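You operate a simulated robot arm through the tools that you are given. There is no shell and no other tool.

The job below is to be done with a simulated two-armed robot. You get a single attempt, and the scene is never put back.

Task
Pick up the teal job card with one hand, pass it to the other hand and put it on the steel bench beside the crank.
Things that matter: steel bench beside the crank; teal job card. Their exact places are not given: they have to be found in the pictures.

It is judged by the outcome, as a careful person would: the job done as asked, and still so three seconds after it is handed in. It fails if anything else is knocked over, pushed out of place, dropped, spilled or broken.

Robot
Two 7-joint arms with two-finger parallel grippers on one trunk, on a base that moves. Base frame: it is fixed to the floor where the robot stands at the start and does not move with it; the origin is under the middle of the robot, x ahead of it, y to its left, z up; the surface under the hand at the start is at about z = 0.95. Units: m, degrees, N and s.
The left shoulder is at the start at [0.02, 0.113, 1.322], the right one opposite. With the tool pointing down near the work surface each hand reaches from about 0.22 to 0.6 m from the robot's upright axis, wherever it stands, measured 20 degrees to its own side. Places, roughly: steel bench beside the crank (22x20 cm) [0.16, -2.06, 0.7]. Payload 1.57 kg a hand.
The tool frame of a hand sits at the grasp point between the pads (the TCP): z along the fingers, y along the line on which they close. The tips reach 0.03 m beyond it. Largest opening 0.08 m; finger width 0.017, thickness 0.012; the body of the gripper, 0.04 by 0.082 m, starts 0.08 m behind the TCP.
Orientation is that of the tool frame in the base frame, as a unit quaternion [w, x, y, z]. With the fingers straight down and closing along the base's y, the tool's x points along the base's -x, its y along +y and its z along -z.

Tools
- The arms move only by the tool send_rows. It takes "left_series", "right_series" or both (then of equal length, played together; a hand with none holds still); each is a list of rows, each a list of 7 numbers: the shift along the tool's x, y, z in m, then the turn, a rotation vector about the tool's x, y, z in degrees, then the gripper command, from -1 (shut) to 1 (fully open), values between in proportion. In form: [[dx, dy, dz, wx, wy, wz, claw], ...]. A call has 1 to 20 rows; each row shifts and turns the commanded pose from where the row before left it, along the tool's axes as they then stand. Rows are played at 5 a second. More than 0.05 m and 8.6 degrees between two rows, or a gripper value outside its range, and nothing of the call is played. A pose out of reach is approached as far as the arm can. The call stops where the force on the tool passes 40 N (or 10 N more than at its start, if that is more) or the arm is blocked; 0.2 s more then pass. Each finger travels about 0.045 m/s and halts on what it meets, pressing with about 36 N; the grip force reading is that of the motor and also rises with nothing between the fingers. The clock runs only during rows and for 0.2 s after the last one: add rows that do not move to give the fingers time. It gives the time, the measured TCP pose, the force on the tool (base axes), the opening and the grip force at its end, in the units of the frame above (readings bear some noise), with the torque about the TCP (base axes, N m) and any sound that the robot's microphone picked up, and new pictures: "pictures" is both (left out), scene, wrist or none (wrist: the cameras of the hands that moved).
- Cameras (640 x 400 px; columns grow to the right, rows downward): "scene" is now at [0.0902, 0.0111, 1.4454]; the picture's right is [0.11, -0.99, 0.00], its down [-0.51, -0.06, -0.86] and it looks along [0.86, 0.10, -0.51] (base axes); focal length 264 px, centre (320, 200). "left" rides on the left gripper at [0.072, 0.007, -0.122] in its tool frame; the picture's right is [-0.09, 1.00, 0.00], its down [-0.84, -0.08, -0.54] and it looks along [-0.54, -0.05, 0.84] (tool axes); focal length 238 px, centre (320, 200). "right" rides on the right gripper at [0.072, -0.007, -0.122] in its tool frame; the picture's right is [0.09, 1.00, 0.00], its down [-0.84, 0.08, -0.54] and it looks along [-0.54, 0.05, 0.84] (tool axes); focal length 238 px, centre (320, 200).
- lift_body(by): moves the trunk up (or, below 0, down) by that many m; the arms and the scene camera ride with it, the base frame stays. It gives what a move gives, with no picture.
- steer(legs): drives the robot by 1 to 6 legs, each [ahead, left, turn to the left] in m, m and degrees, along the robot's own axes; the way and the turn of a leg run together, so that a leg with both is an arc; at most 1.5 m and 180 degrees a leg. The arms and the cameras ride along, it lands a little off, and it stops where it bumps. It gives what a move gives, and a new picture of the scene camera.
- turn_head(pan, tilt): turns the head with the scene camera to pan (to the left, within 80 degrees either way) and tilt (down, from -29 to 69), counted from straight ahead of the robot. It gives what a move gives, and a new picture of the scene camera.
- point_at(camera, pixels): there is no depth. For up to 12 entries [column, row, z] of the newest picture of that camera ("zoom" is the newest enlarged one), the place [x, y] in the base frame at which the ray of that pixel passes the height z, good to about 0.002 m, but the place of the scene camera against the robot may be out by one fixed shift of up to 0.018 m in any direction. The clock stands still meanwhile.
- enlarge(camera, box): a new picture of the part [left, top, right, bottom] of that camera's present view, enlarged. The clock stands still meanwhile.
- hand_in(): hands the job in; it is judged then, once.

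Unless the task says otherwise, let go and move clear before handing in.

The tools are called after "Call:" as name(argument=value, ...) on one line, values as JSON. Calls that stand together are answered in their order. send_rows: Moves the arms, as the interface text tells. Its arguments: {"type":"object","properties":{"left_series":{"type":"array","items":{"type":"array","items":{"type":"number"}}},"right_series":{"type":"array","items":{"type":"array","items":{"type":"number"}}},"pictures":{"type":"string","enum":["both","scene","wrist","none"]}},"required":[]} The other tools are called the same way: lift_body (by) moves the trunk up or down; steer (legs) drives the base; turn_head (pan, tilt) turns the head that bears the scene camera; point_at (camera, pixels) gives the place at which the rays of pixels pass given heights; enlarge (camera, box) takes an enlarged picture of a part of a camera's view; hand_in () hands the job in.

At the start:

```text
clock: 0.0
left_tcp_pos: [0.3633, 0.1719, 1.2618]
left_tool_rot: [0.0, -0.001, 1.0, 0.0]
left_contact_force: [0.1, 0.5, -0.6]
left_ft_torque: [0.0, -0.01, 0.0]
left_opening: 0.0799
left_grip_force: 0.1
right_tcp_pos: [0.4765, -0.1579, 1.2146]
right_tool_rot: [0.0, 0.001, 1.0, 0.0]
right_contact_force: [0.8, -0.1, -0.1]
right_ft_torque: [0.0, -0.01, -0.03]
right_opening: 0.0802
right_grip_force: 0.0
trunk travel left (down, up): [-0.375, 0.195]
robot x, y, heading: [-0.001, 0.0017, 0.4]
head pan, tilt (commanded): [6.5, 30.6]
```

scene: 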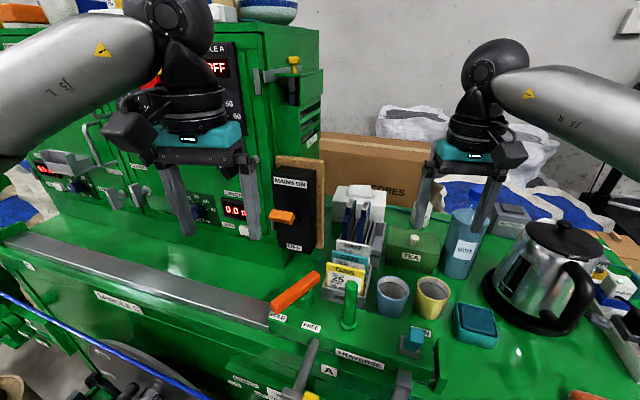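
right: 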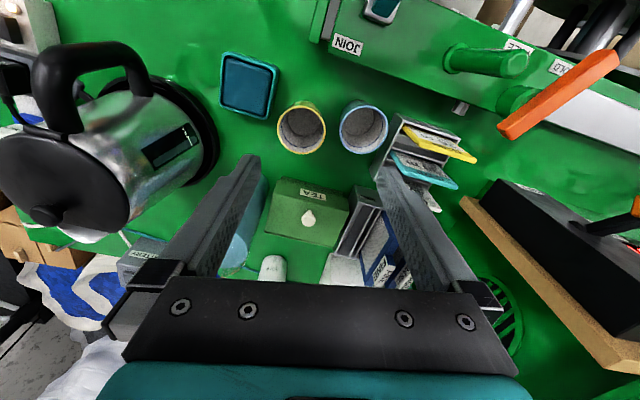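
left: 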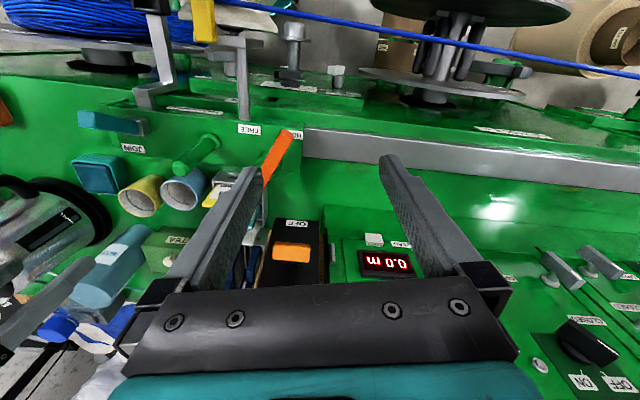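

The scene picture shows a card rack around pixel (350, 265) with a yellow card and a teal card; the right wrist picture shows them near (430, 165). I'll enlarge both for detail.

Call:
enlarge(camera="scene", box=[260, 170, 420, 340])

Call:
enlarge(camera="right", box=[330, 80, 530, 300])

```text
2.35 times, centred on (340, 255) of scene
```

zoom: 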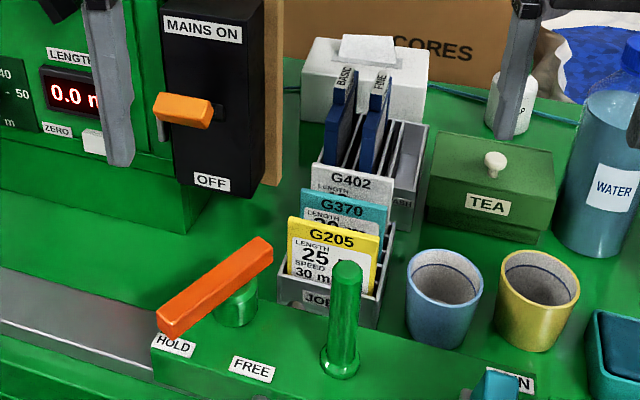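

```text
1.82 times, centred on (430, 190) of right
```

zoom: 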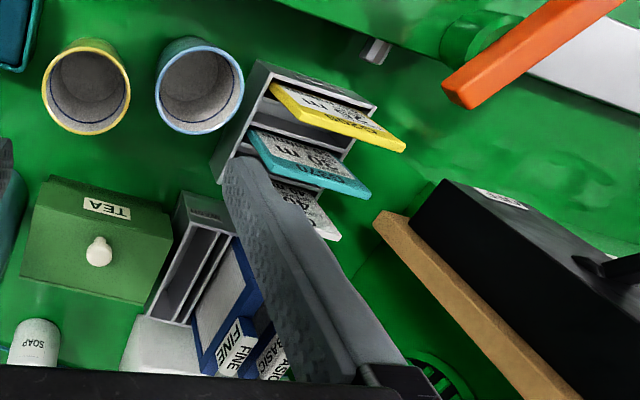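

The teal card (G370) sits in the middle slot of the "JOB" rack, between yellow and gray cards. I'll enlarge further for precise edges and triangulate.

Call:
enlarge(camera="right", box=[370, 100, 490, 220])

Call:
enlarge(camera="scene", box=[310, 225, 390, 315])

Call:
enlarge(camera="left", box=[170, 150, 330, 290])

```text
3.33 times, centred on (430, 160) of right
```

zoom: 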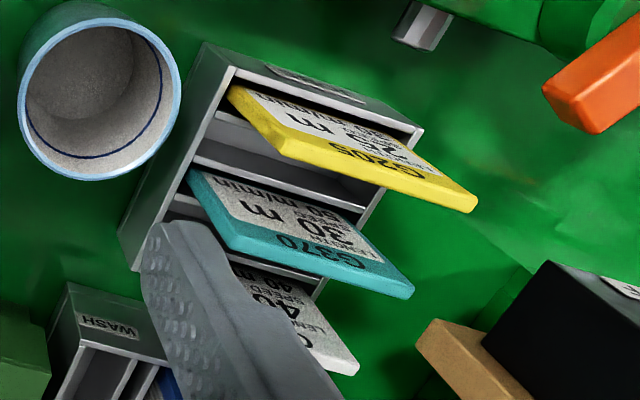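

```text
4.44 times, centred on (350, 270) of scene
```

zoom: 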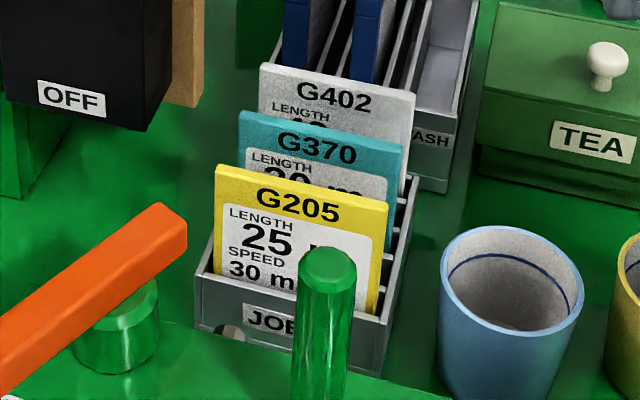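

```text
2.86 times, centred on (250, 220) of left
```

zoom: 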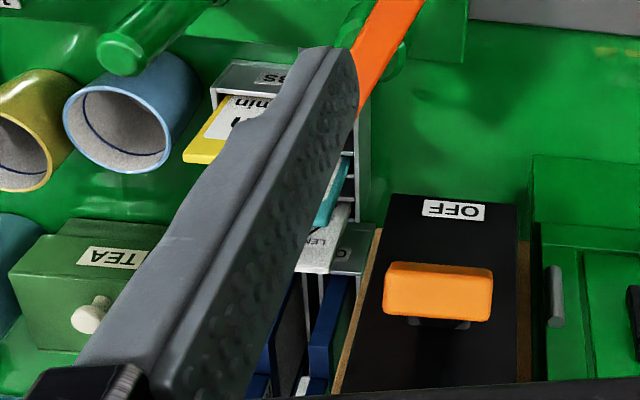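

The card's top corners are visible in the right wrist (about (403,175) and (458,187)) and the scene (about (331,250) and (369,258)). I'll ray-cast both at several heights to triangulate.

Call:
point_at(camera="right", pixels=[[403, 175, 1.02], [403, 175, 1.06], [403, 175, 1.1], [458, 187, 1.02], [458, 187, 1.06], [458, 187, 1.1]])

Call:
point_at(camera="scene", pixels=[[331.3, 250.2, 1.02], [331.3, 250.2, 1.06], [331.3, 250.2, 1.1], [368.7, 258.3, 1.02], [368.7, 258.3, 1.06], [368.7, 258.3, 1.1]])

```text
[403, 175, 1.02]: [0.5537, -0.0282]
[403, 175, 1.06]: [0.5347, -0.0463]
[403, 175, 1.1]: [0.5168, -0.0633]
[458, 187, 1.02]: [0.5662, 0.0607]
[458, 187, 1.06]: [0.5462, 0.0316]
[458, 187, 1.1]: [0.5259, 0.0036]
```

```text
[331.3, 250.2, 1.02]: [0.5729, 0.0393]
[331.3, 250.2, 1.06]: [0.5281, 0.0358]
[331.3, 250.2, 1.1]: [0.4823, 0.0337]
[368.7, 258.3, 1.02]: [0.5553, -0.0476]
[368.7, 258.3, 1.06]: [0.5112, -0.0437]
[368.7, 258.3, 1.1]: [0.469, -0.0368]
```

Triangulation puts the card's top at about z≈1.055, x≈0.54, y from -0.045 to 0.037, with some scene-camera shift. Before moving, I'll look to the right for the crank and steel bench.

Call:
turn_head(pan=-75, tilt=25)

```text
clock: 1.6
left_tcp_pos: [0.3625, 0.1714, 1.2626]
left_tool_rot: [0.0, -0.001, 1.0, 0.0]
left_contact_force: [-0.5, 0.3, 0.5]
left_ft_torque: [0.02, 0.02, 0.01]
left_opening: 0.0798
left_grip_force: 0.1
right_tcp_pos: [0.4774, -0.1588, 1.2149]
right_tool_rot: [0.0, 0.001, 1.0, 0.0]
right_contact_force: [0.7, -0.2, 0.0]
right_ft_torque: [-0.02, 0.03, 0.04]
right_opening: 0.0801
right_grip_force: 0.0
trunk travel left (down, up): [-0.375, 0.195]
robot x, y, heading: [-0.0007, 0.0042, -0.1]
head pan, tilt (commanded): [-75.0, 25.0]
```

scene: 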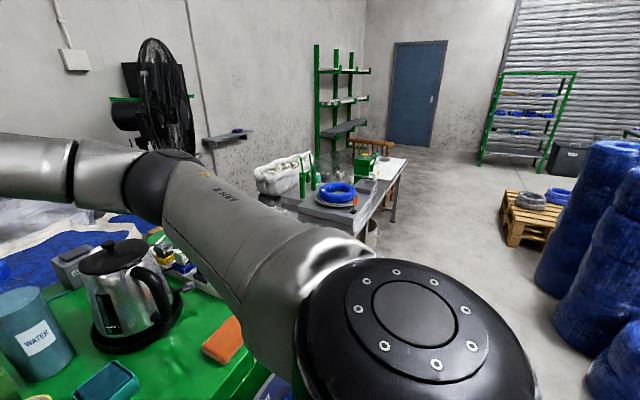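

The right arm hides part of the view, but a steel table with a blue coil and green fixtures appears near (345,190). I'll enlarge it.

Call:
enlarge(camera="scene", box=[250, 130, 430, 270])

Call:
point_at(camera="scene", pixels=[[338, 200, 0.7], [385, 170, 0.7], [300, 205, 0.7], [370, 185, 0.7], [400, 160, 0.7]])

```text
2.86 times, centred on (340, 200) of scene
```

zoom: 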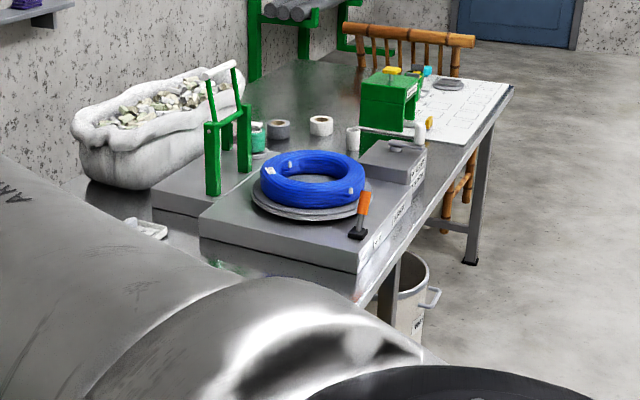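

```text
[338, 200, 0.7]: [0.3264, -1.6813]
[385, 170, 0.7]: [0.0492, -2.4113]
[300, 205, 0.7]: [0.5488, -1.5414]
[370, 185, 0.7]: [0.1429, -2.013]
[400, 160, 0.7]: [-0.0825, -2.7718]
```

The target spot lies on the steel table by the crank box near (370,183). I'll check floor positions of the blue coil stacks, table legs and pallet for the drive later, and turn the head back to the rack.

Call:
point_at(camera="scene", pixels=[[545, 290, 0.0], [588, 370, 0.0], [600, 400, 0.0], [390, 222, 0.0], [372, 255, 0.0], [515, 246, 0.0], [500, 205, 0.0]])

Call:
turn_head(pan=0, tilt=40)

```text
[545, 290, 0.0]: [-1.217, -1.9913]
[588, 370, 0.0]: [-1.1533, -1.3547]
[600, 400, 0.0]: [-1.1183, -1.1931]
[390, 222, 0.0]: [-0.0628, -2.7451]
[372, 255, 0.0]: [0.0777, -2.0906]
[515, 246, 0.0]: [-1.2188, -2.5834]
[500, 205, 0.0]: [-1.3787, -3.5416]
```

```text
clock: 3.0
left_tcp_pos: [0.3625, 0.1706, 1.2617]
left_tool_rot: [-0.001, -0.001, 1.0, 0.0]
left_contact_force: [0.5, -0.2, -0.9]
left_ft_torque: [-0.02, 0.01, 0.05]
left_opening: 0.0804
left_grip_force: 0.1
right_tcp_pos: [0.4771, -0.1587, 1.2146]
right_tool_rot: [0.0, 0.001, 1.0, 0.0]
right_contact_force: [0.7, -0.3, -0.4]
right_ft_torque: [0.0, -0.02, 0.04]
right_opening: 0.0799
right_grip_force: 0.1
trunk travel left (down, up): [-0.375, 0.195]
robot x, y, heading: [0.0017, 0.0, 0.2]
head pan, tilt (commanded): [0.0, 40.0]
```

scene: 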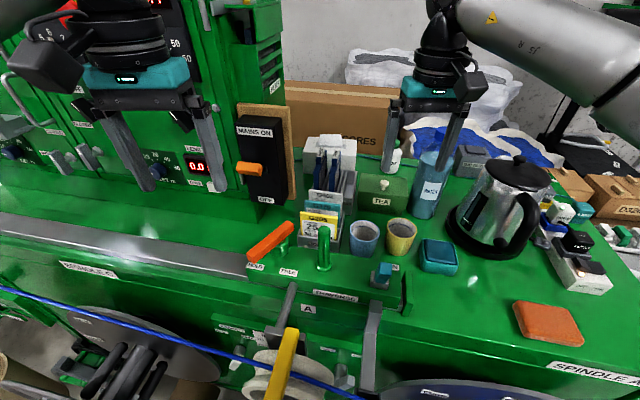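

Corridor for driving is clear between x≈-1.2 (coils) and the table at x≈0. Now I'll move the right hand left and up to get a better wrist view of the card rack.

Call:
send_rows(right_series=[[0.014, 0.035, -0.014, 0, 0, 0, 1], [0.014, 0.035, -0.014, 0, 0, 0, 1], [0.014, 0.035, -0.014, 0, 0, 0, 1], [0.014, 0.035, -0.014, 0, 0, 0, 1], [0, 0, 0, 0, 0, 0, 1]], pictures="wrist")

```text
clock: 4.2
left_tcp_pos: [0.3638, 0.1711, 1.2617]
left_tool_rot: [0.0, -0.001, 1.0, -0.001]
left_contact_force: [0.3, 0.0, -0.3]
left_ft_torque: [0.04, -0.01, 0.03]
left_opening: 0.0799
left_grip_force: 0.0
right_tcp_pos: [0.4226, -0.018, 1.2718]
right_tool_rot: [0.0, 0.001, 1.0, 0.0]
right_contact_force: [-0.5, 0.3, 0.0]
right_ft_torque: [0.01, 0.01, -0.03]
right_opening: 0.0799
right_grip_force: 0.1
trunk travel left (down, up): [-0.375, 0.195]
robot x, y, heading: [-0.0015, 0.0012, 0.2]
head pan, tilt (commanded): [0.0, 40.0]
```

right: 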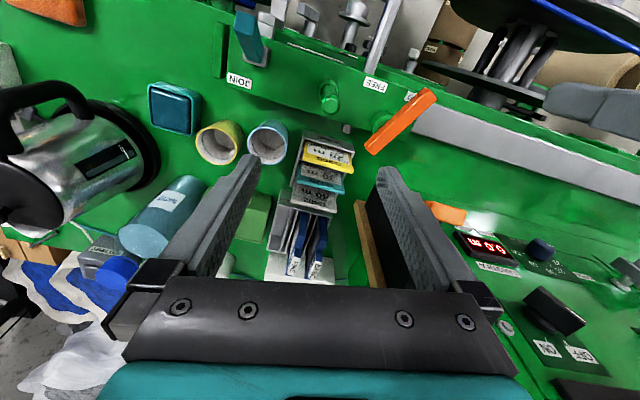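

Call:
enlarge(camera="right", box=[270, 120, 390, 220])

```text
4.00 times, centred on (330, 170) of right
```

zoom: 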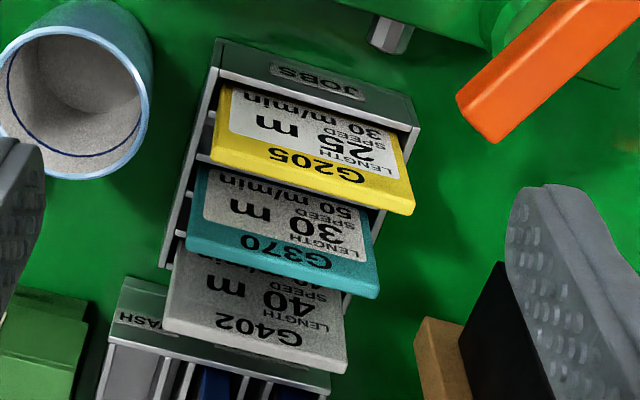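

This view shows all three cards clearly (teal top edge from zoom (187,240) to (378,292)). I'll ray-cast card and rack corners to triangulate against the earlier view.

Call:
point_at(camera="zoom", pixels=[[187, 247, 1.02], [187, 247, 1.1], [377, 299, 1.02], [377, 299, 1.1], [212, 160, 1.02], [212, 160, 1.1], [413, 215, 1.02], [413, 215, 1.1], [165, 332, 1.02], [165, 332, 1.1], [343, 374, 1.02], [343, 374, 1.1]])

Call:
point_at(camera="zoom", pixels=[[216, 72, 1.0], [412, 128, 1.0], [216, 72, 0.95], [412, 128, 0.95], [220, 40, 1.0], [412, 98, 1.0], [186, 233, 1.05], [378, 284, 1.05], [460, 330, 1.0], [460, 330, 1.1], [415, 325, 1.0], [415, 325, 1.1]])

```text
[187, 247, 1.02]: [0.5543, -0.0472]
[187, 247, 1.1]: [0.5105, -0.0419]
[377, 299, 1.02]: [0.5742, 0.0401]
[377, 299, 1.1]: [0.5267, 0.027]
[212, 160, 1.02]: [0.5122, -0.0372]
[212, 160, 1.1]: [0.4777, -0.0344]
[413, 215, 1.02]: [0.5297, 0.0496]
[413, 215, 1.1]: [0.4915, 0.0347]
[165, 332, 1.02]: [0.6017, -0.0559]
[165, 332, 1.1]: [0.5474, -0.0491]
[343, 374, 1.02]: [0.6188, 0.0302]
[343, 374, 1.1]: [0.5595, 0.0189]
```

```text
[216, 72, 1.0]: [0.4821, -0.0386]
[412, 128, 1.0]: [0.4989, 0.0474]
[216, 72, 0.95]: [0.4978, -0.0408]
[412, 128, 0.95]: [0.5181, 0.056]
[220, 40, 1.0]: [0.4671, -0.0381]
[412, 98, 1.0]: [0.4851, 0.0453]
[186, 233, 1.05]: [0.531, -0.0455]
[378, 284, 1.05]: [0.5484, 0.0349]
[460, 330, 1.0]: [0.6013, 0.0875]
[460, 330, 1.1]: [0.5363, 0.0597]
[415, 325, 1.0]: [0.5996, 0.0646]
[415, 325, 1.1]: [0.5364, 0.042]
```

Triangulated: teal card top edge at z≈1.057, centred near (0.539,-0.005), yawed about -11°, neighbours ~40 mm away, rack top z≈1.0. I'll turn the right hand so the fingers close across the card (camera on the -y side), and narrow the opening to ~0.03.

Call:
send_rows(right_series=[[0, 0, 0, 0, 0, -7.89, 0.5], [0, 0, 0, 0, 0, -7.89, 0.2], [0, 0, 0, 0, 0, -7.89, 0], [0, 0, 0, 0, 0, -7.89, -0.2], [0, 0, 0, 0, 0, -7.89, -0.25], [0, 0, 0, 0, 0, -7.89, -0.25], [0, 0, 0, 0, 0, -7.89, -0.25], [0, 0, 0, 0, 0, -7.89, -0.25], [0, 0, 0, 0, 0, -7.89, -0.25], [0, 0, 0, 0, 0, -7.89, -0.25], [0, 0, 0, 0, 0, 0, -0.25], [0, 0, 0, 0, 0, 0, -0.25]])

```text
clock: 6.8
left_tcp_pos: [0.3622, 0.1725, 1.2608]
left_tool_rot: [0.0, -0.001, 1.0, 0.0]
left_contact_force: [0.1, 0.4, -0.3]
left_ft_torque: [0.0, -0.01, -0.01]
left_opening: 0.0799
left_grip_force: 0.1
right_tcp_pos: [0.4213, -0.0197, 1.27]
right_tool_rot: [0.001, -0.493, 0.87, 0.0]
right_contact_force: [1.0, 0.0, -0.1]
right_ft_torque: [-0.01, 0.01, 0.05]
right_opening: 0.0299
right_grip_force: 0.0
right hand out of reach, approached as far as the arm can: row 8, 9, 10
trunk travel left (down, up): [-0.375, 0.195]
robot x, y, heading: [-0.0021, 0.0017, -0.3]
head pan, tilt (commanded): [0.0, 40.0]
```

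scene: 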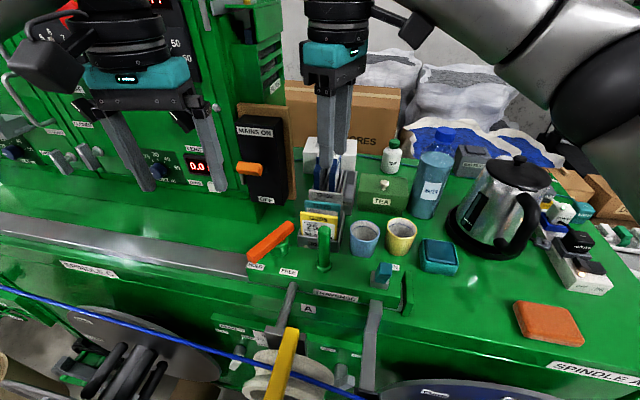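
right: 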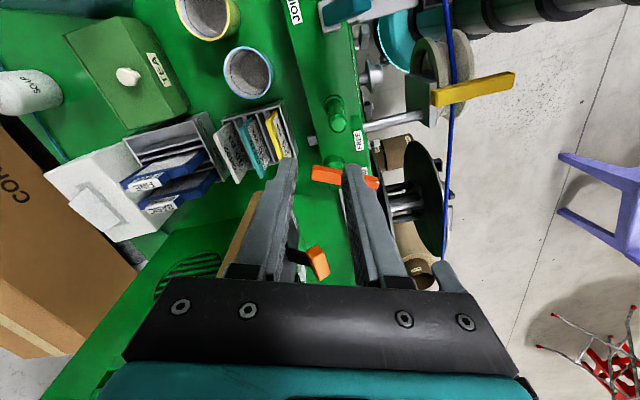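

The right hand stalled at about -59° (joint limit), so that direction isn't available here. I'll measure the black switch box near (262,160) to see how much room there is on its side before choosing the hand and turn direction.

Call:
enlarge(camera="scene", box=[220, 90, 380, 250])

Call:
point_at(camera="scene", pixels=[[273, 204, 0.95], [273, 204, 1.0], [287, 198, 0.95], [287, 198, 1.0], [297, 110, 1.15], [297, 110, 1.2], [286, 150, 1.1], [238, 110, 1.15]])

```text
2.50 times, centred on (300, 170) of scene
```

zoom: 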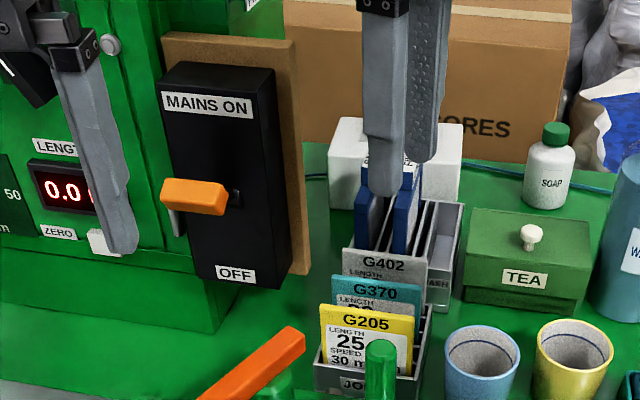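

```text
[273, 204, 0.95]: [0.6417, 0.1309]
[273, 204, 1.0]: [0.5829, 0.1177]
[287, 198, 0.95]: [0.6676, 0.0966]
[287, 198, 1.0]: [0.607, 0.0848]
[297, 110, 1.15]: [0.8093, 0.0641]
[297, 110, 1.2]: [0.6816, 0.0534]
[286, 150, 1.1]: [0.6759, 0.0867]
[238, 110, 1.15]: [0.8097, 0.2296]
```

The black box occupies roughly x≥0.58, y≥0.09, so a camera on the +y side would be tight. I'll pick with the left hand instead (camera to -y): turn the left -78.9° with a 0.03 opening, and unwind the right.

Call:
send_rows(left_series=[[0, 0, 0, 0, 0, -7.89, 0.5], [0, 0, 0, 0, 0, -7.89, 0.2], [0, 0, 0, 0, 0, -7.89, 0], [0, 0, 0, 0, 0, -7.89, -0.2], [0, 0, 0, 0, 0, -7.89, -0.25], [0, 0, 0, 0, 0, -7.89, -0.25], [0, 0, 0, 0, 0, -7.89, -0.25], [0, 0, 0, 0, 0, -7.89, -0.25], [0, 0, 0, 0, 0, -7.89, -0.25], [0, 0, 0, 0, 0, -7.89, -0.25], [0, 0, 0, 0, 0, 0, -0.25]], right_series=[[0, 0, 0, 0, 0, 7.89, -0.25], [0, 0, 0, 0, 0, 7.89, -0.25], [0, 0, 0, 0, 0, 7.89, -0.25], [0, 0, 0, 0, 0, 7.89, -0.25], [0, 0, 0, 0, 0, 7.89, -0.25], [0, 0, 0, 0, 0, 7.89, -0.25], [0, 0, 0, 0, 0, 7.89, -0.25], [0, 0, 0, 0, 0, 7.89, -0.25], [0, 0, 0, 0, 0, 7.89, -0.25], [0, 0, 0, 0, 0, 7.89, -0.25], [0, 0, 0, 0, 0, 0, -0.25]])

```text
clock: 9.2
left_tcp_pos: [0.3623, 0.1711, 1.2617]
left_tool_rot: [0.0, -0.637, 0.771, 0.0]
left_contact_force: [0.4, -0.1, 0.2]
left_ft_torque: [0.0, 0.02, -0.04]
left_opening: 0.0302
left_grip_force: 0.1
right_tcp_pos: [0.4222, -0.019, 1.2717]
right_tool_rot: [0.0, 0.173, 0.985, 0.0]
right_contact_force: [0.0, 1.3, 0.0]
right_ft_torque: [0.01, -0.01, -0.02]
right_opening: 0.0296
right_grip_force: 0.1
trunk travel left (down, up): [-0.375, 0.195]
robot x, y, heading: [0.0003, -0.0011, -0.1]
head pan, tilt (commanded): [0.0, 40.0]
```

scene: 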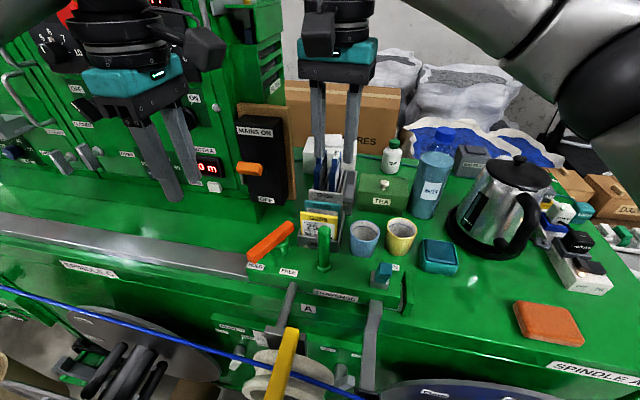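
right: 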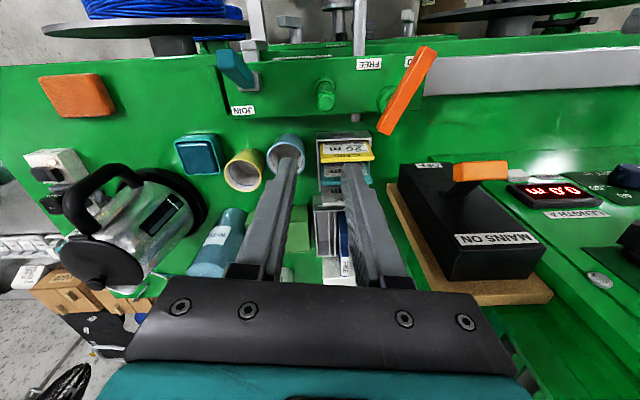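
left: 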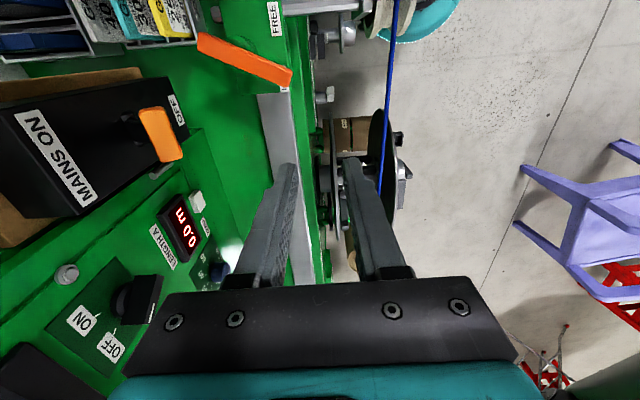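

Left is now aligned (−79°), right is at +20°. I'll clear the right hand 0.3 m to the right while the left moves above the teal card at z≈1.20.

Call:
send_rows(left_series=[[0.0174, -0.0259, 0.0075, 0, 0, 0, -0.25], [0.0174, -0.0259, 0.0075, 0, 0, 0, -0.25], [0.0174, -0.0259, 0.0075, 0, 0, 0, -0.25], [0.0174, -0.0259, 0.0075, 0, 0, 0, -0.25], [0.0174, -0.0259, 0.0075, 0, 0, 0, -0.25], [0.0174, -0.0259, 0.0075, 0, 0, 0, -0.25], [0.0174, -0.0259, 0.0075, 0, 0, 0, -0.25], [0.0174, -0.0259, 0.0075, 0, 0, 0, -0.25], [0, 0, 0, 0, 0, 0, -0.25]], right_series=[[-0.0127, -0.0353, 0, 0, 0, 0, -0.25], [-0.0127, -0.0353, 0, 0, 0, 0, -0.25], [-0.0127, -0.0353, 0, 0, 0, 0, -0.25], [-0.0127, -0.0353, 0, 0, 0, 0, -0.25], [-0.0127, -0.0353, 0, 0, 0, 0, 0], [-0.0127, -0.0353, 0, 0, 0, 0, 0], [-0.0127, -0.0353, 0, 0, 0, 0, 0], [-0.0127, -0.0353, 0, 0, 0, 0, 0], [0, 0, 0, 0, 0, 0, 0]])

```text
clock: 11.2
left_tcp_pos: [0.5407, -0.005, 1.2016]
left_tool_rot: [0.001, -0.635, 0.772, -0.001]
left_contact_force: [0.4, 0.4, 0.8]
left_ft_torque: [-0.02, 0.0, 0.02]
left_opening: 0.0296
left_grip_force: 0.1
right_tcp_pos: [0.4222, -0.3199, 1.2719]
right_tool_rot: [0.0, 0.171, 0.985, 0.0]
right_contact_force: [0.1, 0.6, 0.0]
right_ft_torque: [0.0, 0.03, -0.01]
right_opening: 0.0401
right_grip_force: 0.2
trunk travel left (down, up): [-0.375, 0.195]
robot x, y, heading: [0.0021, -0.002, -0.2]
head pan, tilt (commanded): [0.0, 40.0]
```

scene: 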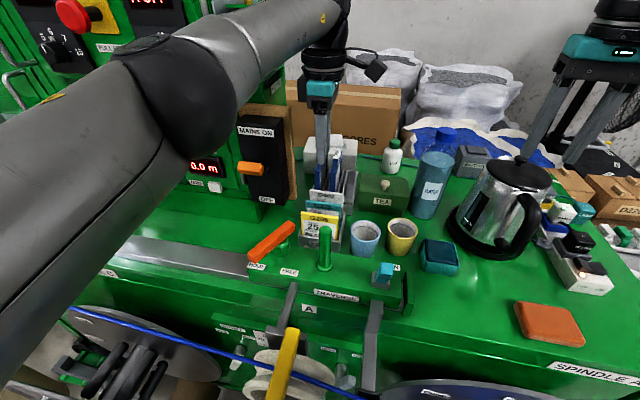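
right: 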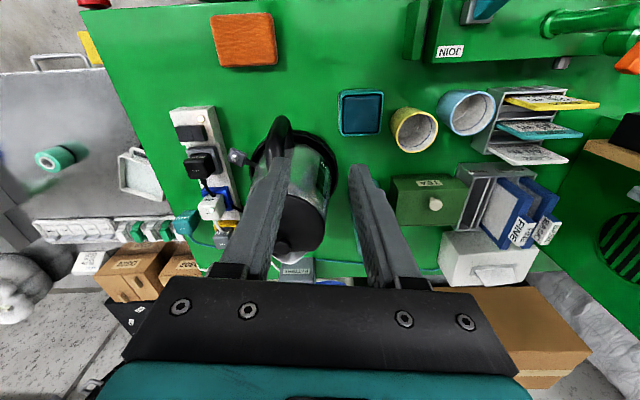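
left: 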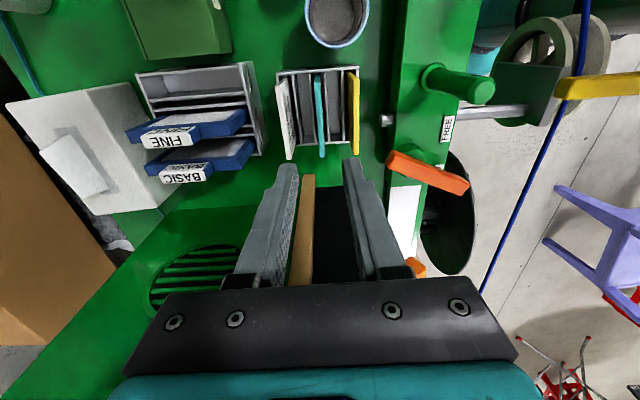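

The left wrist view shows the teal card's edge at columns 317–323 between the fingertips (295 and 347), so alignment looks good. I'll verify with an enlarged view and ray-casts at z=1.0576.

Call:
enlarge(camera="left", box=[260, 50, 380, 190])

```text
2.86 times, centred on (320, 120) of left
```

zoom: 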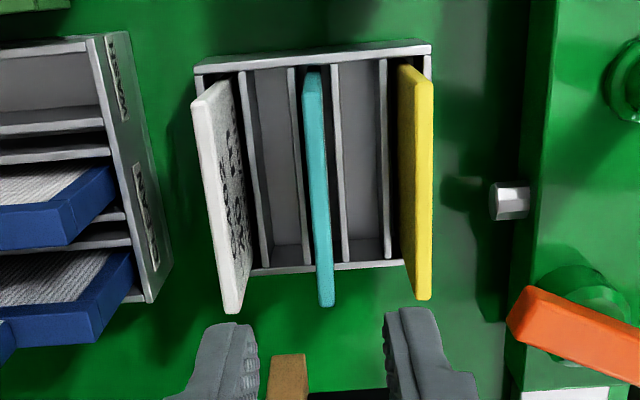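

Call:
point_at(camera="zoom", pixels=[[304, 75, 1.0576], [321, 75, 1.0576], [319, 303, 1.0576], [334, 303, 1.0576], [223, 310, 1.0576], [244, 310, 1.0576], [417, 297, 1.0576], [431, 297, 1.0576], [314, 190, 1.0576], [325, 190, 1.0576]])

```text
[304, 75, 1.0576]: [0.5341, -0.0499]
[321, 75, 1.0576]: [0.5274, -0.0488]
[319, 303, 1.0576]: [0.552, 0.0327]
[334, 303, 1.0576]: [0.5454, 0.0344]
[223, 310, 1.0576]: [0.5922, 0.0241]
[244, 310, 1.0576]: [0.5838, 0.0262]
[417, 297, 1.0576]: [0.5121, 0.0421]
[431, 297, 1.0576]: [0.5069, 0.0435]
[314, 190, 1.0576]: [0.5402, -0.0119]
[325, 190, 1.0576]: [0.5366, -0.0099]
```

The card's top midpoint measures (0.540,-0.007), matching the TCP (0.5407,-0.005). I'll descend to just above the card (tips at z≈1.07) and check.

Call:
send_rows(left_series=[[0, 0, 0.025, 0, 0, 0, -0.25], [0, 0, 0.025, 0, 0, 0, -0.25], [0, 0, 0.025, 0, 0, 0, -0.25], [0, 0, 0.025, 0, 0, 0, -0.25], [0, 0, 0, 0, 0, 0, -0.25]])

```text
clock: 12.4
left_tcp_pos: [0.5399, -0.0069, 1.1035]
left_tool_rot: [0.0, -0.636, 0.771, 0.0]
left_contact_force: [-0.8, -0.5, -0.2]
left_ft_torque: [-0.01, 0.01, 0.01]
left_opening: 0.0301
left_grip_force: 0.1
right_tcp_pos: [0.4218, -0.3216, 1.2709]
right_tool_rot: [0.0, 0.172, 0.985, 0.001]
right_contact_force: [-0.7, 0.0, 0.3]
right_ft_torque: [-0.02, 0.01, -0.03]
right_opening: 0.0399
right_grip_force: 0.2
trunk travel left (down, up): [-0.375, 0.195]
robot x, y, heading: [-0.0005, 0.001, -0.1]
head pan, tilt (commanded): [0.0, 40.0]
```

scene: 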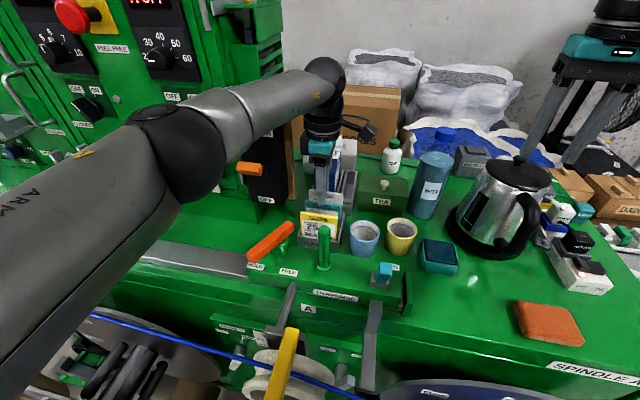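
left: 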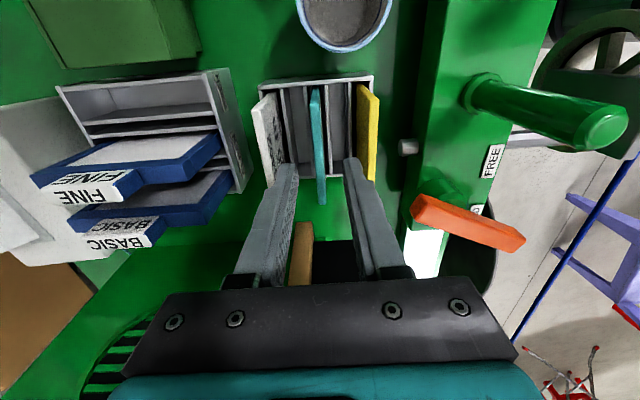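

Card sits between the fingertips at columns 317–323. I'll zoom to check finger clearance against the yellow and white cards before going lower.

Call:
enlarge(camera="left", box=[240, 60, 400, 220])

```text
2.50 times, centred on (320, 140) of left
```

zoom: 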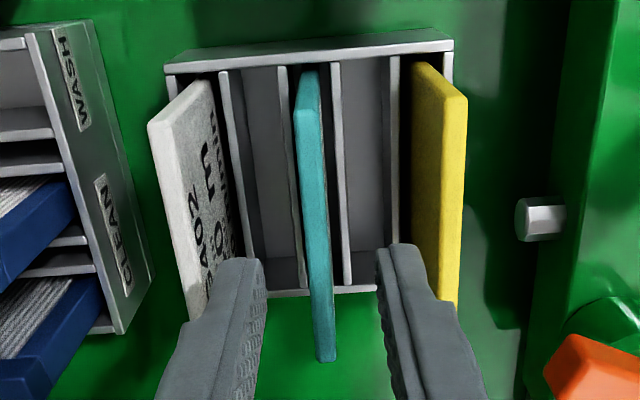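

Outer margins to the yellow and white cards are only ~4 mm while the inner margins are ~10 mm, so I'll narrow the opening to 0.022 and then descend to TCP z≈1.045.

Call:
send_rows(left_series=[[0, -0.001, 0, 0, 0, 0, -0.45], [0, 0, 0, 0, 0, 0, -0.45], [0, 0, 0.015, 0, 0, 0, -0.45], [0, 0, 0.015, 0, 0, 0, -0.45], [0, 0, 0.015, 0, 0, 0, -0.45], [0, 0, 0.013, 0, 0, 0, -0.45], [0, 0, 0, 0, 0, 0, -0.45]])

```text
clock: 14.0
left_tcp_pos: [0.5413, -0.0062, 1.0434]
left_tool_rot: [-0.001, -0.636, 0.772, 0.0]
left_contact_force: [-0.9, 0.2, 0.2]
left_ft_torque: [0.0, -0.01, -0.01]
left_opening: 0.0221
left_grip_force: 0.0
right_tcp_pos: [0.4213, -0.3199, 1.2711]
right_tool_rot: [0.001, 0.172, 0.985, 0.0]
right_contact_force: [0.1, -0.6, 0.3]
right_ft_torque: [0.04, 0.01, 0.03]
right_opening: 0.0401
right_grip_force: 0.0
trunk travel left (down, up): [-0.375, 0.195]
robot x, y, heading: [-0.0008, -0.0002, 0.3]
head pan, tilt (commanded): [0.0, 40.0]
```

scene: 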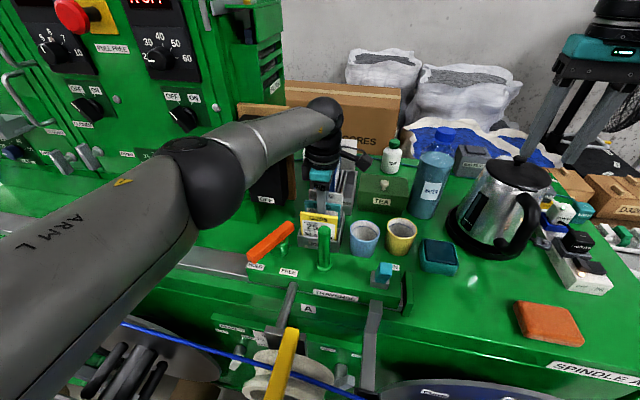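
left: 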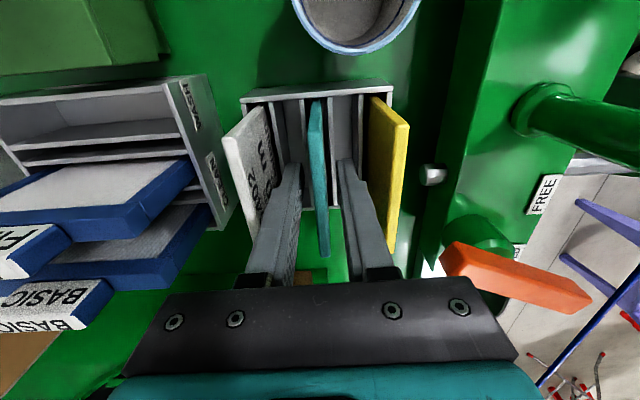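

The fingers straddle the teal card with no contact force. Closing the left gripper now.

Call:
send_rows(left_series=[[0, 0, 0, 0, 0, 0, -1], [0, 0, 0, 0, 0, 0, -1], [0, 0, 0, 0, 0, 0, -1], [0, 0, 0, 0, 0, 0, -1]], pictures="wrist")

```text
clock: 15.0
left_tcp_pos: [0.5408, -0.0052, 1.0429]
left_tool_rot: [0.0, -0.636, 0.771, 0.0]
left_contact_force: [-0.2, -0.5, 0.2]
left_ft_torque: [-0.03, -0.01, -0.02]
left_opening: 0.0063
left_grip_force: 26.8
right_tcp_pos: [0.4214, -0.3211, 1.271]
right_tool_rot: [0.0, 0.172, 0.985, 0.0]
right_contact_force: [-0.8, 0.2, 0.9]
right_ft_torque: [-0.03, 0.02, -0.03]
right_opening: 0.0403
right_grip_force: 0.0
trunk travel left (down, up): [-0.375, 0.195]
robot x, y, heading: [-0.0021, -0.0021, -0.0]
head pan, tilt (commanded): [0.0, 40.0]
```

left: 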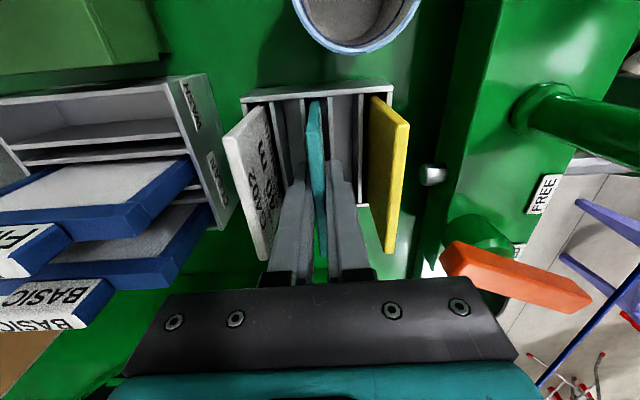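

Card gripped (opening 6.3 mm, 27 N). Lifting straight up, gently.

Call:
send_rows(left_series=[[0, 0, -0.008, 0, 0, 0, -1], [0, 0, -0.012, 0, 0, 0, -1], [0, 0, -0.015, 0, 0, 0, -1], [0, 0, -0.015, 0, 0, 0, -1], [0, 0, -0.02, 0, 0, 0, -1], [0, 0, -0.02, 0, 0, 0, -1], [0, 0, -0.02, 0, 0, 0, -1], [0, 0, -0.02, 0, 0, 0, -1], [0, 0, -0.02, 0, 0, 0, -1], [0, 0, -0.02, 0, 0, 0, -1], [0, 0, 0, 0, 0, 0, -1]])

```text
clock: 17.4
left_tcp_pos: [0.5411, -0.0068, 1.2136]
left_tool_rot: [0.0, -0.636, 0.772, 0.0]
left_contact_force: [0.0, -0.1, -0.5]
left_ft_torque: [0.0, -0.04, -0.02]
left_opening: 0.0059
left_grip_force: 26.1
right_tcp_pos: [0.4217, -0.3203, 1.2713]
right_tool_rot: [0.0, 0.172, 0.985, 0.0]
right_contact_force: [-0.4, 0.3, -0.3]
right_ft_torque: [0.0, 0.02, -0.01]
right_opening: 0.0401
right_grip_force: 0.0
trunk travel left (down, up): [-0.375, 0.195]
robot x, y, heading: [-0.0035, -0.0042, 0.0]
head pan, tilt (commanded): [0.0, 40.0]
```

scene: 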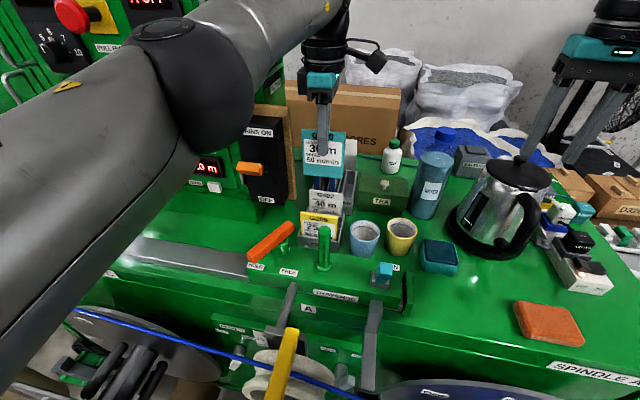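
left: 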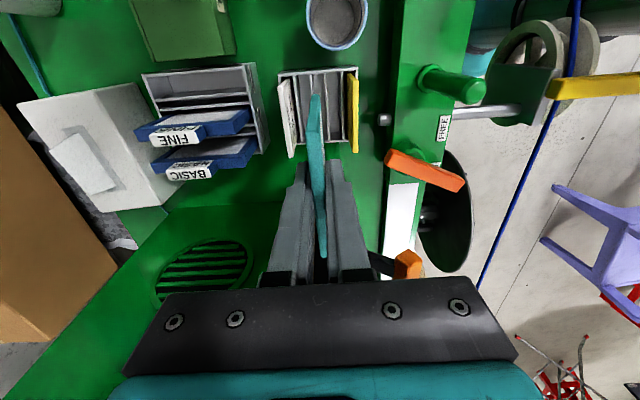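

Card is lifted clear (scene (322,160)). I'll draw the left hand back and up toward the handover spot (~(0.40,0,1.33)) while the right retreats slightly and turns its fingers to close along x.

Call:
send_rows(left_series=[[0.0033, 0.0231, -0.0195, 0, 0, 0, -1], [0.0033, 0.0231, -0.0195, 0, 0, 0, -1], [0.0033, 0.0231, -0.0195, 0, 0, 0, -1], [0.0033, 0.0231, -0.0195, 0, 0, 0, -1], [0.0033, 0.0231, -0.0195, 0, 0, 0, -1], [0.0033, 0.0231, -0.0195, 0, 0, 0, -1], [0, 0, 0, 0, 0, -5.45, -1], [0, 0, 0, 0, 0, -5.45, -1], [0, 0, 0, 0, 0, 0, -1], [0, 0, 0, 0, 0, 0, -1], [0, 0, 0, 0, 0, 0, -1], [0, 0, 0, 0, 0, 0, -1], [0, 0, 0, 0, 0, 0, -1]], right_series=[[0.0148, 0.0017, -0.02, 0, 0, 0, 0], [0.0148, 0.0017, -0.02, 0, 0, 0, 0], [0.0148, 0.0017, -0.02, 0, 0, 0, 0], [0, 0, 0, 0, 0, 7.8, 0], [0, 0, 0, 0, 0, 7.8, 0], [0, 0, 0, 0, 0, 7.8, 0], [0, 0, 0, 0, 0, 7.8, 0], [0, 0, 0, 0, 0, 7.8, 0], [0, 0, 0, 0, 0, 7.8, 0], [0, 0, 0, 0, 0, 7.8, 0], [0, 0, 0, 0, 0, 7.8, 0], [0, 0, 0, 0, 0, 7.8, 0], [0, 0, 0, 0, 0, 0, 0]])

```text
clock: 20.2
left_tcp_pos: [0.4016, 0.0009, 1.331]
left_tool_rot: [0.0, -0.706, 0.708, 0.0]
left_contact_force: [-0.1, 0.3, -0.1]
left_ft_torque: [0.01, -0.01, -0.03]
left_opening: 0.0064
left_grip_force: 26.1
right_tcp_pos: [0.381, -0.2985, 1.3299]
right_tool_rot: [0.0, 0.708, 0.706, -0.001]
right_contact_force: [0.6, -0.3, 0.6]
right_ft_torque: [0.02, 0.0, -0.02]
right_opening: 0.04
right_grip_force: 0.1
trunk travel left (down, up): [-0.375, 0.195]
robot x, y, heading: [0.0015, -0.0002, -0.1]
head pan, tilt (commanded): [0.0, 40.0]
```

scene: 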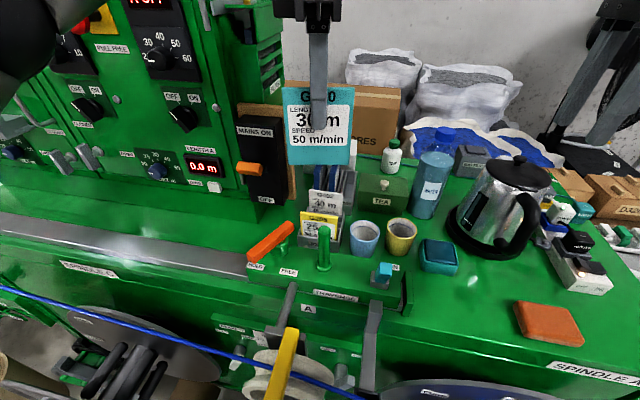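
right: 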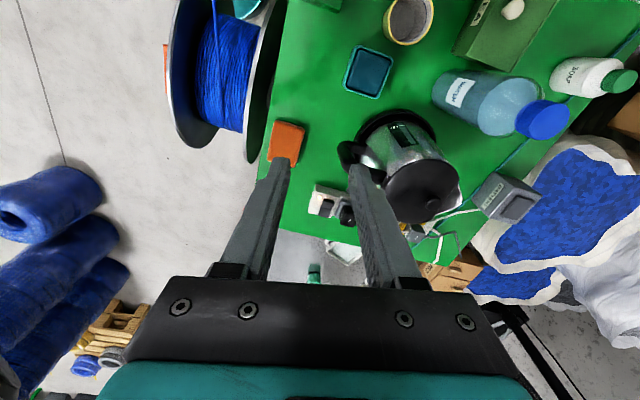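
left: 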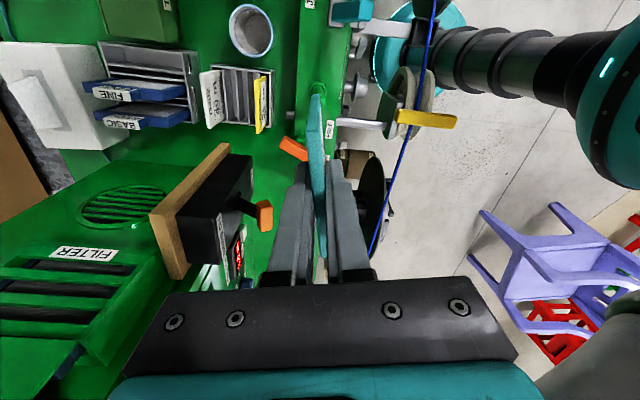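

Both hands are in place; the card spans about z 1.245–1.346 under the left hand. Now I'll tilt the right hand so its fingers point toward +y (camera on top), keeping it 0.3 m to the side.

Call:
send_rows(right_series=[[0, 0, 0, 0, 8.18, 0, 0], [0, 0, 0, 0, 8.18, 0, 0], [0, 0, 0, 0, 8.18, 0, 0.25], [0, 0, 0, 0, 8.18, 0, 0.25], [0, 0, 0, 0, 8.18, 0, 0.25], [0, 0, 0, 0, 8.18, 0, 0.25], [0, 0, 0, 0, 8.18, 0, 0.25], [0, 0, 0, 0, 8.18, 0, 0.25], [0, 0, 0, 0, 8.18, 0, 0.25], [0, 0, 0, 0, 8.18, 0, 0.25], [0, 0, 0, 0, 8.18, 0, 0.25], [0, 0, 0, 0, 0, 0, 0.25]])

```text
clock: 22.8
left_tcp_pos: [0.4006, 0.0009, 1.3302]
left_tool_rot: [0.0, -0.706, 0.708, 0.0]
left_contact_force: [0.4, -0.4, -0.1]
left_ft_torque: [0.0, 0.01, 0.0]
left_opening: 0.0061
left_grip_force: 25.8
right_tcp_pos: [0.381, -0.2986, 1.3296]
right_tool_rot: [0.501, -0.499, -0.5, -0.5]
right_contact_force: [0.4, 0.0, 0.3]
right_ft_torque: [0.02, 0.0, -0.03]
right_opening: 0.0502
right_grip_force: 0.1
trunk travel left (down, up): [-0.375, 0.195]
robot x, y, heading: [-0.0031, -0.0003, -0.1]
head pan, tilt (commanded): [0.0, 40.0]
```

scene: 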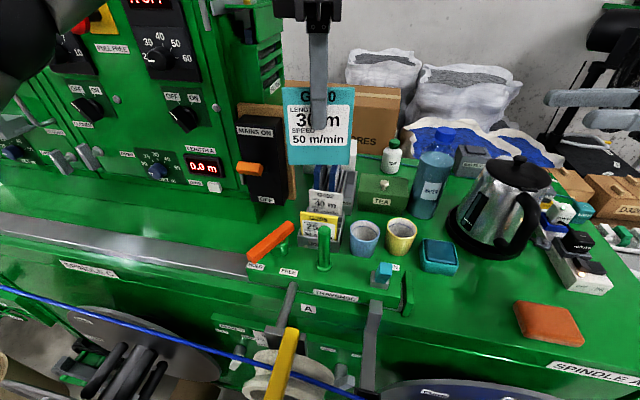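
right: 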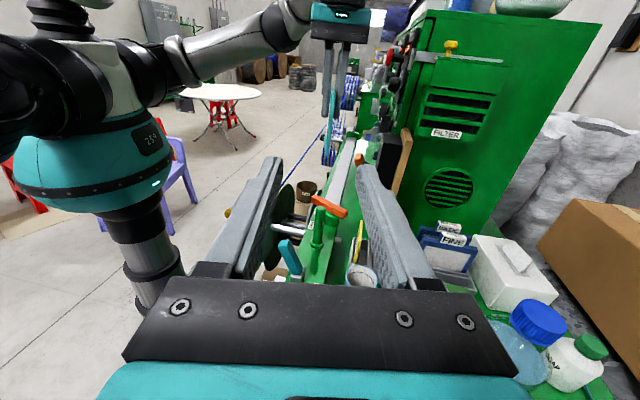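

The right hand now points +y with closing along x, and sees the card edge-on near (330,150). I'll bring it to a pre-grasp beside the card's lower half (y≈-0.16, z≈1.273).

Call:
send_rows(right_series=[[0, 0.005, 0.0347, 0, 0, 0, 0.25], [0, 0.005, 0.0347, 0, 0, 0, 0.25], [0, 0.005, 0.0347, 0, 0, 0, 0.25], [0, 0.0046, 0.0345, 0, 0, 0, 0.25], [-0.0283, 0, 0, 0, 0, 0, 0.25], [-0.0283, 0, 0, 0, 0, 0, 0.25], [0, 0, 0, 0, 0, 0, 0.25]])

```text
clock: 24.4
left_tcp_pos: [0.4002, 0.0011, 1.3313]
left_tool_rot: [0.0, -0.707, 0.708, 0.0]
left_contact_force: [-0.3, -0.4, -0.4]
left_ft_torque: [-0.01, -0.03, 0.01]
left_opening: 0.0062
left_grip_force: 25.5
right_tcp_pos: [0.4011, -0.1607, 1.2733]
right_tool_rot: [-0.5, 0.5, 0.5, 0.5]
right_contact_force: [-0.2, 0.6, 0.1]
right_ft_torque: [0.01, -0.03, 0.0]
right_opening: 0.0497
right_grip_force: 0.1
trunk travel left (down, up): [-0.375, 0.195]
robot x, y, heading: [-0.0032, 0.0021, 0.2]
head pan, tilt (commanded): [0.0, 40.0]
```

scene: 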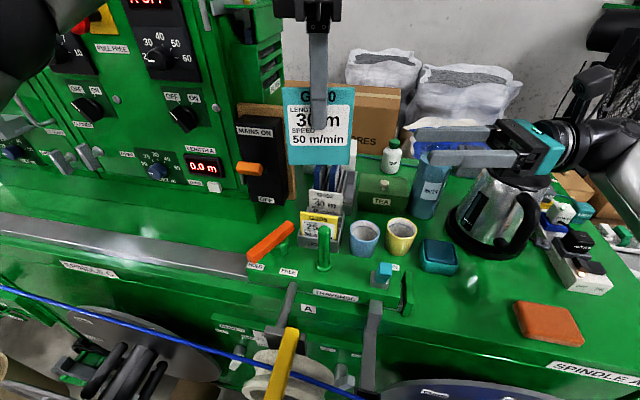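
right: 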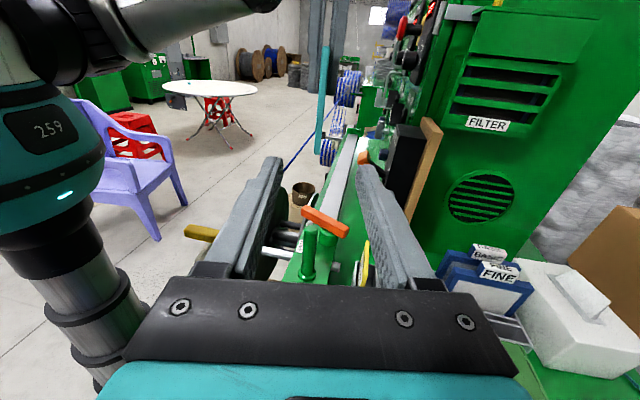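

The card's edge (columns 319–326, bottom at row 152) is centred between the right fingertips (275 and 365). I'll advance 0.08 m and check.

Call:
send_rows(right_series=[[0, 0, 0.03, 0, 0, 0, 0.25], [0, 0, 0.03, 0, 0, 0, 0.25], [0, 0, 0.02, 0, 0, 0, 0.25], [0, 0, 0, 0, 0, 0, 0.25]])

```text
clock: 25.4
left_tcp_pos: [0.4003, 0.0007, 1.3314]
left_tool_rot: [0.0, -0.706, 0.708, 0.0]
left_contact_force: [0.9, -0.2, -0.6]
left_ft_torque: [0.02, 0.01, 0.02]
left_opening: 0.0062
left_grip_force: 25.7
right_tcp_pos: [0.4031, -0.0793, 1.2752]
right_tool_rot: [-0.5, 0.5, 0.5, 0.501]
right_contact_force: [0.8, 0.9, 1.2]
right_ft_torque: [0.01, -0.02, -0.01]
right_opening: 0.0503
right_grip_force: 0.0
trunk travel left (down, up): [-0.375, 0.195]
robot x, y, heading: [0.0024, -0.0013, -0.2]
head pan, tilt (commanded): [0.0, 40.0]
```

scene: 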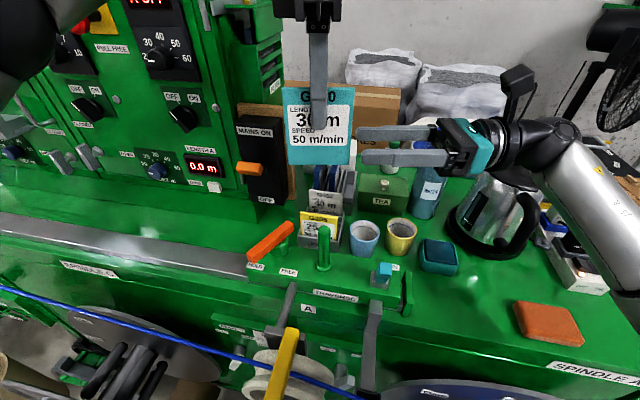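
right: 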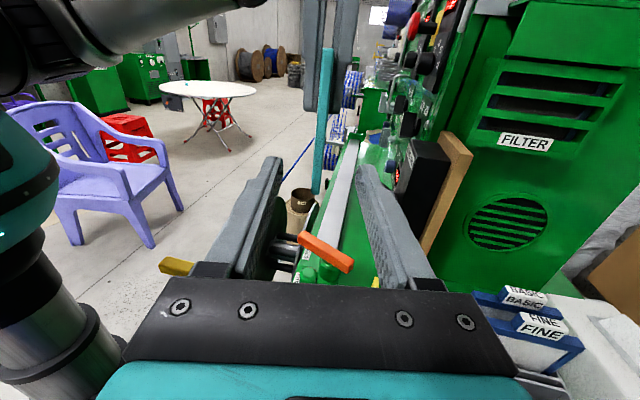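

Card edge still centred (column ~318 between tips 270 and 368). Advancing the last 0.037 m, then closing the right gripper on the card.

Call:
send_rows(right_series=[[0, -0.001, 0.02, 0, 0, 0, 0.25], [0, -0.001, 0.017, 0, 0, 0, 0.25], [0, 0, 0, 0, 0, 0, 0.25]])

```text
clock: 26.2
left_tcp_pos: [0.4008, 0.0019, 1.3314]
left_tool_rot: [0.0, -0.707, 0.707, 0.0]
left_contact_force: [-0.1, -0.5, -0.2]
left_ft_torque: [-0.04, 0.0, 0.02]
left_opening: 0.0064
left_grip_force: 25.9
right_tcp_pos: [0.3996, -0.0439, 1.2746]
right_tool_rot: [-0.5, 0.5, 0.5, 0.5]
right_contact_force: [0.1, 0.0, -0.8]
right_ft_torque: [-0.03, -0.03, -0.02]
right_opening: 0.0502
right_grip_force: 0.0
trunk travel left (down, up): [-0.375, 0.195]
robot x, y, heading: [-0.0024, -0.0012, 0.3]
head pan, tilt (commanded): [0.0, 40.0]
```

scene: 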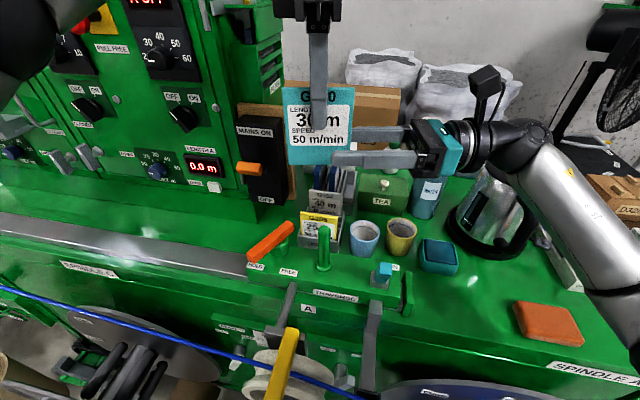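
right: 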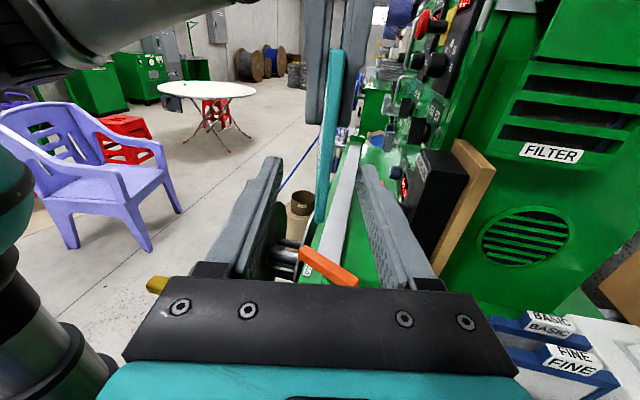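

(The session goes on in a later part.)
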